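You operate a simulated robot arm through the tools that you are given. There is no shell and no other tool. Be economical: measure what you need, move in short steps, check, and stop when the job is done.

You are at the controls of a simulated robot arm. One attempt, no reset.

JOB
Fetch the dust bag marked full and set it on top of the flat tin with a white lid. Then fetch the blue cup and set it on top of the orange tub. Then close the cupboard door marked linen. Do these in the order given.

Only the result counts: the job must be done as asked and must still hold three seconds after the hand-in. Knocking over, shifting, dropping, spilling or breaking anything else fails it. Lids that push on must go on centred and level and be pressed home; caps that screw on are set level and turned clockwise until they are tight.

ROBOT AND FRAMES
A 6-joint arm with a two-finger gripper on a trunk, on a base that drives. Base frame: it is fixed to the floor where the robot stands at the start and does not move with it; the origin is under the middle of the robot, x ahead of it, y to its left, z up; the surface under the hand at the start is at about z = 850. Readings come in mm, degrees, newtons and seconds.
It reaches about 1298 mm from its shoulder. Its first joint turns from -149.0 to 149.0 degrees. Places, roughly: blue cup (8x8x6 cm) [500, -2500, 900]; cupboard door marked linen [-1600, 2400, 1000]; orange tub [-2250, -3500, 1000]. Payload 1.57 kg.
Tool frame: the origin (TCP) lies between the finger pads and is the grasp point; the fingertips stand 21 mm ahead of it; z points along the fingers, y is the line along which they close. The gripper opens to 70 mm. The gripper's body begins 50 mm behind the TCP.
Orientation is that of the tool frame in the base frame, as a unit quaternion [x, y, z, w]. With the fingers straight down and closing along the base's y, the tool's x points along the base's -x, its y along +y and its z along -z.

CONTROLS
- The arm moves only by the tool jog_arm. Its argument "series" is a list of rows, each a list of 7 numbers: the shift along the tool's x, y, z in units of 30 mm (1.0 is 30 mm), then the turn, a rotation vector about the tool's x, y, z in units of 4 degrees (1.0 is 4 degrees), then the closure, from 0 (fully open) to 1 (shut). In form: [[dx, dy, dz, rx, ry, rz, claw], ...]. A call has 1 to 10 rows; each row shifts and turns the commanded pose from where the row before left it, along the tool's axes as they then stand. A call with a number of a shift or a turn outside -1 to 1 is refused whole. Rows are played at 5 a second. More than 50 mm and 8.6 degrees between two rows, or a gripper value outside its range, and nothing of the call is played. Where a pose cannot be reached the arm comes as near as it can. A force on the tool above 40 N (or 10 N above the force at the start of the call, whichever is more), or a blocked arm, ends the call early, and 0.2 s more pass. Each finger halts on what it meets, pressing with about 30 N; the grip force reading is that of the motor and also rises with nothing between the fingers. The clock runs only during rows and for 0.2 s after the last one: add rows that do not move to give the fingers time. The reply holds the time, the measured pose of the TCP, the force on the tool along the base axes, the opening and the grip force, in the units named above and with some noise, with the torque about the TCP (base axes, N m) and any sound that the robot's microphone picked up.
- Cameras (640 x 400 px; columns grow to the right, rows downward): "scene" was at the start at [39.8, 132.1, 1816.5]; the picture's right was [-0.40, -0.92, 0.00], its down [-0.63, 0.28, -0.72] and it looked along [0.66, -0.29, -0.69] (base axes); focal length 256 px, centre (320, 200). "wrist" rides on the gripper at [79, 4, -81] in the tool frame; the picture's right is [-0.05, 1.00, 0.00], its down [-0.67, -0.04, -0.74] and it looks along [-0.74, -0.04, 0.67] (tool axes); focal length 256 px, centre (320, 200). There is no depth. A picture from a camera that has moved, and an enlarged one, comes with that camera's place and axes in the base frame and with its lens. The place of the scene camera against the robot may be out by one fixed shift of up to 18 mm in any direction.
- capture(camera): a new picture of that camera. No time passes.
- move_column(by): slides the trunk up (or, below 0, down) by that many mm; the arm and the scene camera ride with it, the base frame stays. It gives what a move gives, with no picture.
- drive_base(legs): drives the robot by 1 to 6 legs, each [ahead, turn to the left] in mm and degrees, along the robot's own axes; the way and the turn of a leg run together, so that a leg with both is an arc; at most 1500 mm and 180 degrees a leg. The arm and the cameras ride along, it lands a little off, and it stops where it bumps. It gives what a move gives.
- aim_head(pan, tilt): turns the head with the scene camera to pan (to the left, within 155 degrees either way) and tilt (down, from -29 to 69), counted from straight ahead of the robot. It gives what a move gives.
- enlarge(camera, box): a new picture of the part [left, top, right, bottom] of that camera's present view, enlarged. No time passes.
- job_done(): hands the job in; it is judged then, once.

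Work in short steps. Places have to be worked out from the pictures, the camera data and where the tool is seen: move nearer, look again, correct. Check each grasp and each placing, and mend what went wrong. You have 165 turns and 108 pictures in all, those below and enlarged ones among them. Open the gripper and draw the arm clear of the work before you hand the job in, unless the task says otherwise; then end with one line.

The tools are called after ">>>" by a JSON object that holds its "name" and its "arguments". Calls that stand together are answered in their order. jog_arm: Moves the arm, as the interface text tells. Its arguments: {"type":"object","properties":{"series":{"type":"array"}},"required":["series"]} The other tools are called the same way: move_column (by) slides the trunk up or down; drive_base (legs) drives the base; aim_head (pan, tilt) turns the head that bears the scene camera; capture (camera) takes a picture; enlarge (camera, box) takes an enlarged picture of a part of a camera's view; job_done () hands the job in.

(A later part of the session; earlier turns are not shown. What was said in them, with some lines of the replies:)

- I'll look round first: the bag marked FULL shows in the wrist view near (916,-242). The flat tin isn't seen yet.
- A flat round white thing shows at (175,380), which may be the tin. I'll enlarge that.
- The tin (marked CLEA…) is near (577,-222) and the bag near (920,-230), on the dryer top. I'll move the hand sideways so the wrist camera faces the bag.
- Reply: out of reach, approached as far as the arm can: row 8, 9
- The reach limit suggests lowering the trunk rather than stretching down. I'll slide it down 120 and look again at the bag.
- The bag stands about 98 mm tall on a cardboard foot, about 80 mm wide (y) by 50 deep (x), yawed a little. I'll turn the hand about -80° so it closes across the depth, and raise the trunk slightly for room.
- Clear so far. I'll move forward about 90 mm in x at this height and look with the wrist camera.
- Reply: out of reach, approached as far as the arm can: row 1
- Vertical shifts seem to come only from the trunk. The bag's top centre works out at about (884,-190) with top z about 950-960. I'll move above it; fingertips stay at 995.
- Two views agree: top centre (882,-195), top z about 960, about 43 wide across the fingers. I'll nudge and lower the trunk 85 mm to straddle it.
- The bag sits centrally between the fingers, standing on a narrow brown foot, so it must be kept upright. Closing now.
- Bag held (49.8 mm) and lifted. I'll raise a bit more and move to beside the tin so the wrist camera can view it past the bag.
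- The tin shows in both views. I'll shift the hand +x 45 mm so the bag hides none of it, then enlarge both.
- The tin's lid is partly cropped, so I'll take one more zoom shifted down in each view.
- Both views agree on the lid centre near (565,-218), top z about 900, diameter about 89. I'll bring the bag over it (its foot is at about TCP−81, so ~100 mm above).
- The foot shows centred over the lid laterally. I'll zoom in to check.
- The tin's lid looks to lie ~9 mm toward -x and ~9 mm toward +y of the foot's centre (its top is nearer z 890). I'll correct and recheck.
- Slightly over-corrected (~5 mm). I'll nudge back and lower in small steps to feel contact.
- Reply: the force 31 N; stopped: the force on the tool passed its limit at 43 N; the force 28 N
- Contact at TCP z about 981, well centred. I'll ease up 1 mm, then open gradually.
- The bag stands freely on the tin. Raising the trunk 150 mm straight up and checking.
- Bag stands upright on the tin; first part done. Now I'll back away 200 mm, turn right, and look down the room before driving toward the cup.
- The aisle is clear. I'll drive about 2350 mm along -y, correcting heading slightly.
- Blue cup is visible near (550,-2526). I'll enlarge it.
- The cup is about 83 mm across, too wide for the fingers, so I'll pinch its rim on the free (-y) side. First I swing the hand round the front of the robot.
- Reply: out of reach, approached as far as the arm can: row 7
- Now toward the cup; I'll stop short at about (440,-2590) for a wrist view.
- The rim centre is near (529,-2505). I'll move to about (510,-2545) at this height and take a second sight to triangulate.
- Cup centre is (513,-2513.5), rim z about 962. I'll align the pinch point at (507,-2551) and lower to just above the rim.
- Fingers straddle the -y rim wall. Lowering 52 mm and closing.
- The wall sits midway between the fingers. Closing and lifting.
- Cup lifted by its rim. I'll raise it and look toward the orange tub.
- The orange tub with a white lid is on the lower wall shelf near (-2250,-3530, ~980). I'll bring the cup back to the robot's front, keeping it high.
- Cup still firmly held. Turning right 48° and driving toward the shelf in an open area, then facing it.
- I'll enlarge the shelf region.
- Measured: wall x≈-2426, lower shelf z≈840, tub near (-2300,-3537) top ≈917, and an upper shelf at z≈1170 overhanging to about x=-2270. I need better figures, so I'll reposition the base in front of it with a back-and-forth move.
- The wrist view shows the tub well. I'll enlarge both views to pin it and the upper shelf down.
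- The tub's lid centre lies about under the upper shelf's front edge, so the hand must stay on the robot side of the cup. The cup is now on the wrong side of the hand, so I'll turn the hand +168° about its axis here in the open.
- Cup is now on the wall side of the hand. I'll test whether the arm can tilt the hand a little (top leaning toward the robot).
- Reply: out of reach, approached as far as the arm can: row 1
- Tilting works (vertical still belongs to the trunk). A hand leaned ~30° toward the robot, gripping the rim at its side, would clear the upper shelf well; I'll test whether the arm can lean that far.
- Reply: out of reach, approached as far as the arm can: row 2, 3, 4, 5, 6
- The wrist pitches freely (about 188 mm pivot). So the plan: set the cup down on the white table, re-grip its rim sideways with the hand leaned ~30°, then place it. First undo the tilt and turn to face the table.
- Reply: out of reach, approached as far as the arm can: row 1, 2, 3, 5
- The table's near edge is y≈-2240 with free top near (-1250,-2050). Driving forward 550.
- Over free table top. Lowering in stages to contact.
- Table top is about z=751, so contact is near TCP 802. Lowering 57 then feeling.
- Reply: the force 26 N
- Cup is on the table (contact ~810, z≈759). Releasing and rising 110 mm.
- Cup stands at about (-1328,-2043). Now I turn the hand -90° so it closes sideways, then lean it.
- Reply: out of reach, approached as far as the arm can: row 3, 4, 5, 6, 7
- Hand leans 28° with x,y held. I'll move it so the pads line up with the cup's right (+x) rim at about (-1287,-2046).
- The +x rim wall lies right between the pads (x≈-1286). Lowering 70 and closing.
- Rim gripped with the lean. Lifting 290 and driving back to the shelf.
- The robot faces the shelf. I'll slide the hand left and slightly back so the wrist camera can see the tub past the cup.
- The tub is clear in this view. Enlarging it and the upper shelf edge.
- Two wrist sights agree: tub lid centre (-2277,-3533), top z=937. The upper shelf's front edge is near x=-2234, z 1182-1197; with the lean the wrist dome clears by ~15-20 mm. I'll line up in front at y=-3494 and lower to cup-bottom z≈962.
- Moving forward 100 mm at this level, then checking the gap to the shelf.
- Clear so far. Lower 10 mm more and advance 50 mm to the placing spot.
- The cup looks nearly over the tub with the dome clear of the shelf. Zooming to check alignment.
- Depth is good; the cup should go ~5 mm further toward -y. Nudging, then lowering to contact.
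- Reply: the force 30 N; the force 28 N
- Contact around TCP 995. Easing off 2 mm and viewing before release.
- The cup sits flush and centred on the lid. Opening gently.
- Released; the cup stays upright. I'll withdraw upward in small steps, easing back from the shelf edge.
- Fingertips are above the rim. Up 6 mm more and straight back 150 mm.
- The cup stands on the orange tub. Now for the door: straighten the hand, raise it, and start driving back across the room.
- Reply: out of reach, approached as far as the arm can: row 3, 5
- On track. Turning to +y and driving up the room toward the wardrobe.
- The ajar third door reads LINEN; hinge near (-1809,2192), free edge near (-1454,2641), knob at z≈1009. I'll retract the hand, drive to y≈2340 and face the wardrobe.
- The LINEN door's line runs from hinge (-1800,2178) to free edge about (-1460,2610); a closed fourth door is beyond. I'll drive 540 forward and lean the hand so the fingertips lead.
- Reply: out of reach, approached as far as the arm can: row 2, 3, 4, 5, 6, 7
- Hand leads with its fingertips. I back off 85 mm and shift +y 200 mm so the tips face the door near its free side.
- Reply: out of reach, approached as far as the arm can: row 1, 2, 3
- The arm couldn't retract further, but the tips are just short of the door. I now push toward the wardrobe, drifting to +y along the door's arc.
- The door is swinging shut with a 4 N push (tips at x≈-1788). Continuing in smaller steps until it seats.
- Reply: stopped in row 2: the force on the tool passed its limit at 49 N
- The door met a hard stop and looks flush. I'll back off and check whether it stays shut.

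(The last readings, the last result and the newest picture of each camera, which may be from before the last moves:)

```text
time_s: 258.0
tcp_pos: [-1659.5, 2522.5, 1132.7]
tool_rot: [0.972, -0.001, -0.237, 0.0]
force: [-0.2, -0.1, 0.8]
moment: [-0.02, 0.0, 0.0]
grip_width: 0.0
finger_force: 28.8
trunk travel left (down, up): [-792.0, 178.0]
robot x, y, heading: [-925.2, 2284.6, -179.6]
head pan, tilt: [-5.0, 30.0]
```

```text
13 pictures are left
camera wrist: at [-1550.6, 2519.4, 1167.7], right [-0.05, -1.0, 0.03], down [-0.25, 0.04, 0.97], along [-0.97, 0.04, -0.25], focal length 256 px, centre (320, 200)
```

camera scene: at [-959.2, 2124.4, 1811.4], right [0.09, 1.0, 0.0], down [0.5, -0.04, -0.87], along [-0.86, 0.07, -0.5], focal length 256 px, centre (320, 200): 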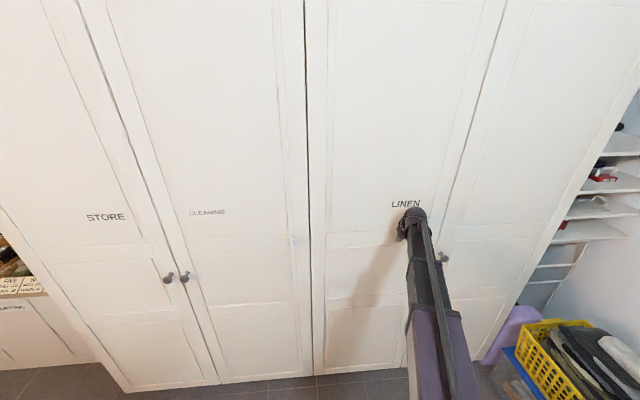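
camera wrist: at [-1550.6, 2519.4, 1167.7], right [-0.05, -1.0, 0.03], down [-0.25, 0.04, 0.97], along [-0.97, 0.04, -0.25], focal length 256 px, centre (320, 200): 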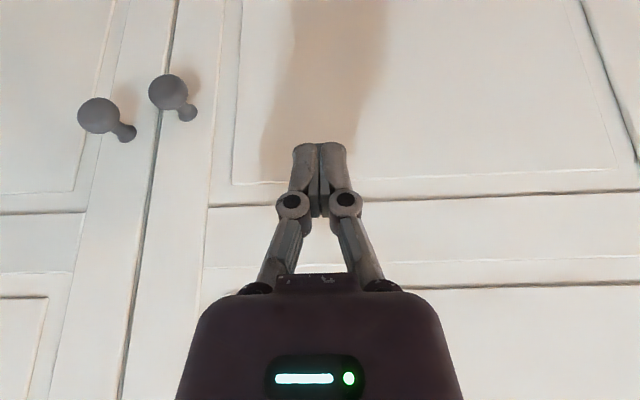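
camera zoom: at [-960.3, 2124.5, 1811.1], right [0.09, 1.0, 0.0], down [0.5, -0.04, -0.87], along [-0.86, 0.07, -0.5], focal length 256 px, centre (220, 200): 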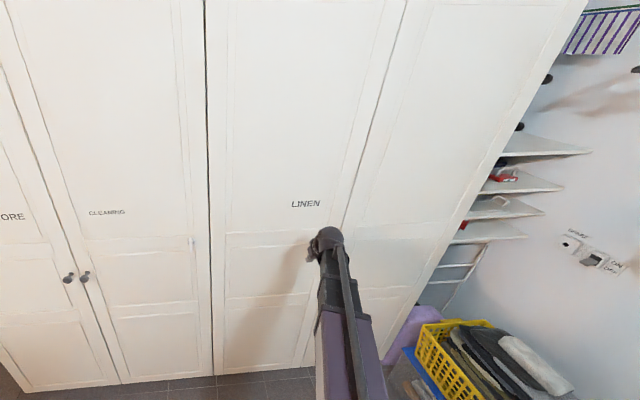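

The door looks flush with its neighbour. I'll zoom on the seam to make sure.

>>> {"name": "enlarge", "arguments": {"camera": "wrist", "box": [60, 140, 260, 300]}}

```text
2.50 times, centred on (160, 220) of wrist
camera zoom: at [-1550.6, 2519.4, 1167.7], right [-0.05, -1.0, 0.03], down [-0.25, 0.04, 0.97], along [-0.97, 0.04, -0.25], focal length 640 px, centre (720, 150)
```

zoom: 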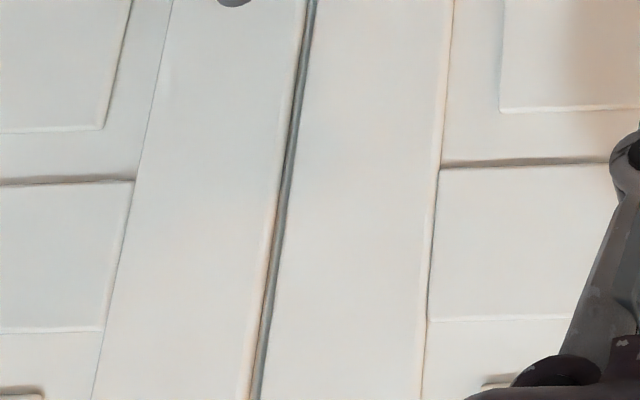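

To be sure it is fully seated I'll press once more nearer the free edge, above the knob.

>>> {"name": "jog_arm", "arguments": {"series": [[0, -0.92, 0, 0, 0, 0, 1], [0, -0.92, 0, 0, 0, 0, 1], [0, -0.92, 0, 0, 0, 0, 1], [0, -0.92, 0, 0, 0, 0, 1], [-0.735, 0, 0.39, 0, 0, 0, 1], [-0.735, 0, 0.39, 0, 0, 0, 1], [-0.735, 0, 0.39, 0, 0, 0, 1], [-0.735, 0, 0.39, 0, 0, 0, 1], [0, 0, 0, 0, 0, 0, 1]]}}

>>> {"name": "jog_arm", "arguments": {"series": [[-0.2, 0, 0.1, 0, 0, 0, 1], [-0.2, 0, 0.1, 0, 0, 0, 1], [-0.2, 0, 0.1, 0, 0, 0, 1], [-0.2, 0, 0.1, 0, 0, 0, 1], [-0.2, 0, 0.1, 0, 0, 0, 1], [-0.2, 0, 0.1, 0, 0, 0, 1], [0, 0, 0, 0, 0, 0, 1]]}}

```text
time_s: 260.0
tcp_pos: [-1759.6, 2634.7, 1132.5]
tool_rot: [0.972, -0.001, -0.236, 0.0]
force: [0.5, -0.1, -0.8]
moment: [-0.01, 0.01, 0.0]
grip_width: 0.1
finger_force: 28.4
out of reach, approached as far as the arm can: row 3
trunk travel left (down, up): [-792.0, 178.0]
robot x, y, heading: [-922.2, 2283.2, -180.0]
head pan, tilt: [-5.0, 30.0]
```

```text
time_s: 261.0
tcp_pos: [-1777.2, 2634.6, 1131.6]
tool_rot: [0.973, -0.001, -0.229, -0.001]
force: [10.0, 2.5, 1.0]
moment: [0.08, -0.13, -0.03]
grip_width: 6.0
finger_force: 28.5
trunk travel left (down, up): [-792.0, 178.0]
robot x, y, heading: [-928.1, 2286.8, -179.7]
head pan, tilt: [-5.0, 30.0]
stopped in row 5: the force on the tool passed its limit at 46 N (the readings are from after the stop); the commanded pose is now the measured one
```

The face is at the same x at both pressing points, so the door is square and shut. I'll withdraw, open the gripper, and take a final look.

>>> {"name": "jog_arm", "arguments": {"series": [[0.735, 0, -0.39, 0, 0, 0, 1], [0.735, 0, -0.39, 0, 0, 0, 1], [0.735, 0, -0.39, 0, 0, 0, 1], [0.735, 0, -0.39, 0, 0, 0, 0.5], [0.735, 0, -0.39, 0, 0, 0, 0], [0.735, 0, -0.39, 0, 0, 0, 0], [0.735, 0, -0.39, 0, 0, 0, 0], [0, 0, 0, 0, 0, 0, 0]]}}

>>> {"name": "drive_base", "arguments": {"legs": [[-300, 0]]}}

>>> {"name": "capture", "arguments": {"camera": "scene"}}

```text
time_s: 262.8
tcp_pos: [-1604.0, 2634.9, 1131.4]
tool_rot: [0.973, -0.001, -0.23, 0.001]
force: [0.1, 0.4, 0.4]
moment: [0.03, -0.03, -0.01]
grip_width: 70.3
finger_force: 0.0
out of reach, approached as far as the arm can: row 6
trunk travel left (down, up): [-792.0, 178.0]
robot x, y, heading: [-922.4, 2289.2, -179.8]
head pan, tilt: [-5.0, 30.0]
```

```text
time_s: 265.2
tcp_pos: [-1306.2, 2631.7, 1131.3]
tool_rot: [0.973, 0.002, -0.231, 0.002]
force: [-0.1, 0.2, 0.0]
moment: [0.03, 0.02, 0.0]
grip_width: 70.0
finger_force: 0.0
trunk travel left (down, up): [-792.0, 178.0]
robot x, y, heading: [-622.5, 2286.7, -179.7]
head pan, tilt: [-5.0, 30.0]
```

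```text
11 pictures are left
camera scene: at [-658.7, 2124.6, 1811.2], right [0.08, 1.0, 0.0], down [0.5, -0.04, -0.87], along [-0.86, 0.07, -0.5], focal length 256 px, centre (320, 200)
```

scene: 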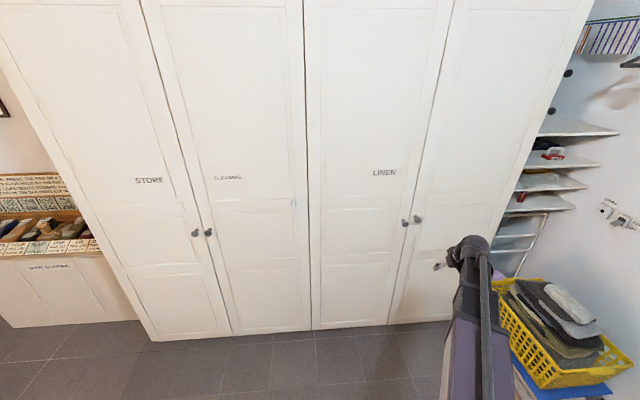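

The LINEN door is shut. A last glance back at the bag on the tin.

>>> {"name": "aim_head", "arguments": {"pan": 115, "tilt": 20}}

>>> {"name": "enlarge", "arguments": {"camera": "scene", "box": [240, 140, 400, 240]}}

```text
time_s: 267.2
tcp_pos: [-1307.0, 2631.2, 1130.2]
tool_rot: [0.973, 0.002, -0.23, 0.002]
force: [0.4, 0.5, -0.7]
moment: [0.01, 0.0, 0.01]
grip_width: 70.0
finger_force: 0.0
trunk travel left (down, up): [-792.0, 178.0]
robot x, y, heading: [-624.4, 2287.1, -179.5]
head pan, tilt: [115.0, 20.0]
```

```text
4.00 times, centred on (320, 190) of scene
camera zoom: at [-529.5, 2033.4, 1827.2], right [-0.9, -0.43, 0.0], down [-0.15, 0.31, -0.94], along [0.4, -0.85, -0.34], focal length 1025 px, centre (320, 240)
```

zoom: 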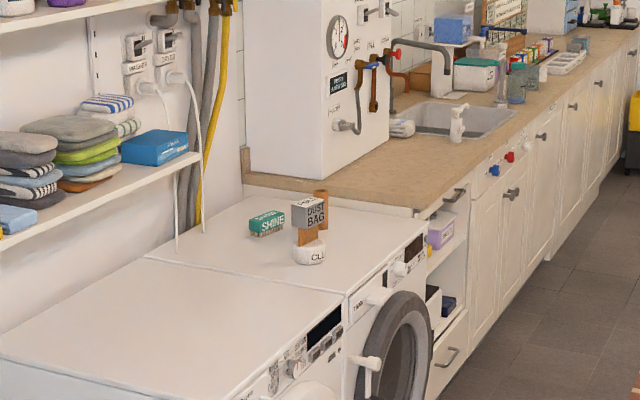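

The bag still stands upright on the tin, the cup is on the tub, the door is shut, and the hand is open and clear, so I'm handing in.

>>> {"name": "job_done", "arguments": {}}

```text
The job is handed in.
```

The job is handed in: the full dust bag is on the white-lidded tin, the blue cup is on the orange tub, and the linen door is closed, done in that order.
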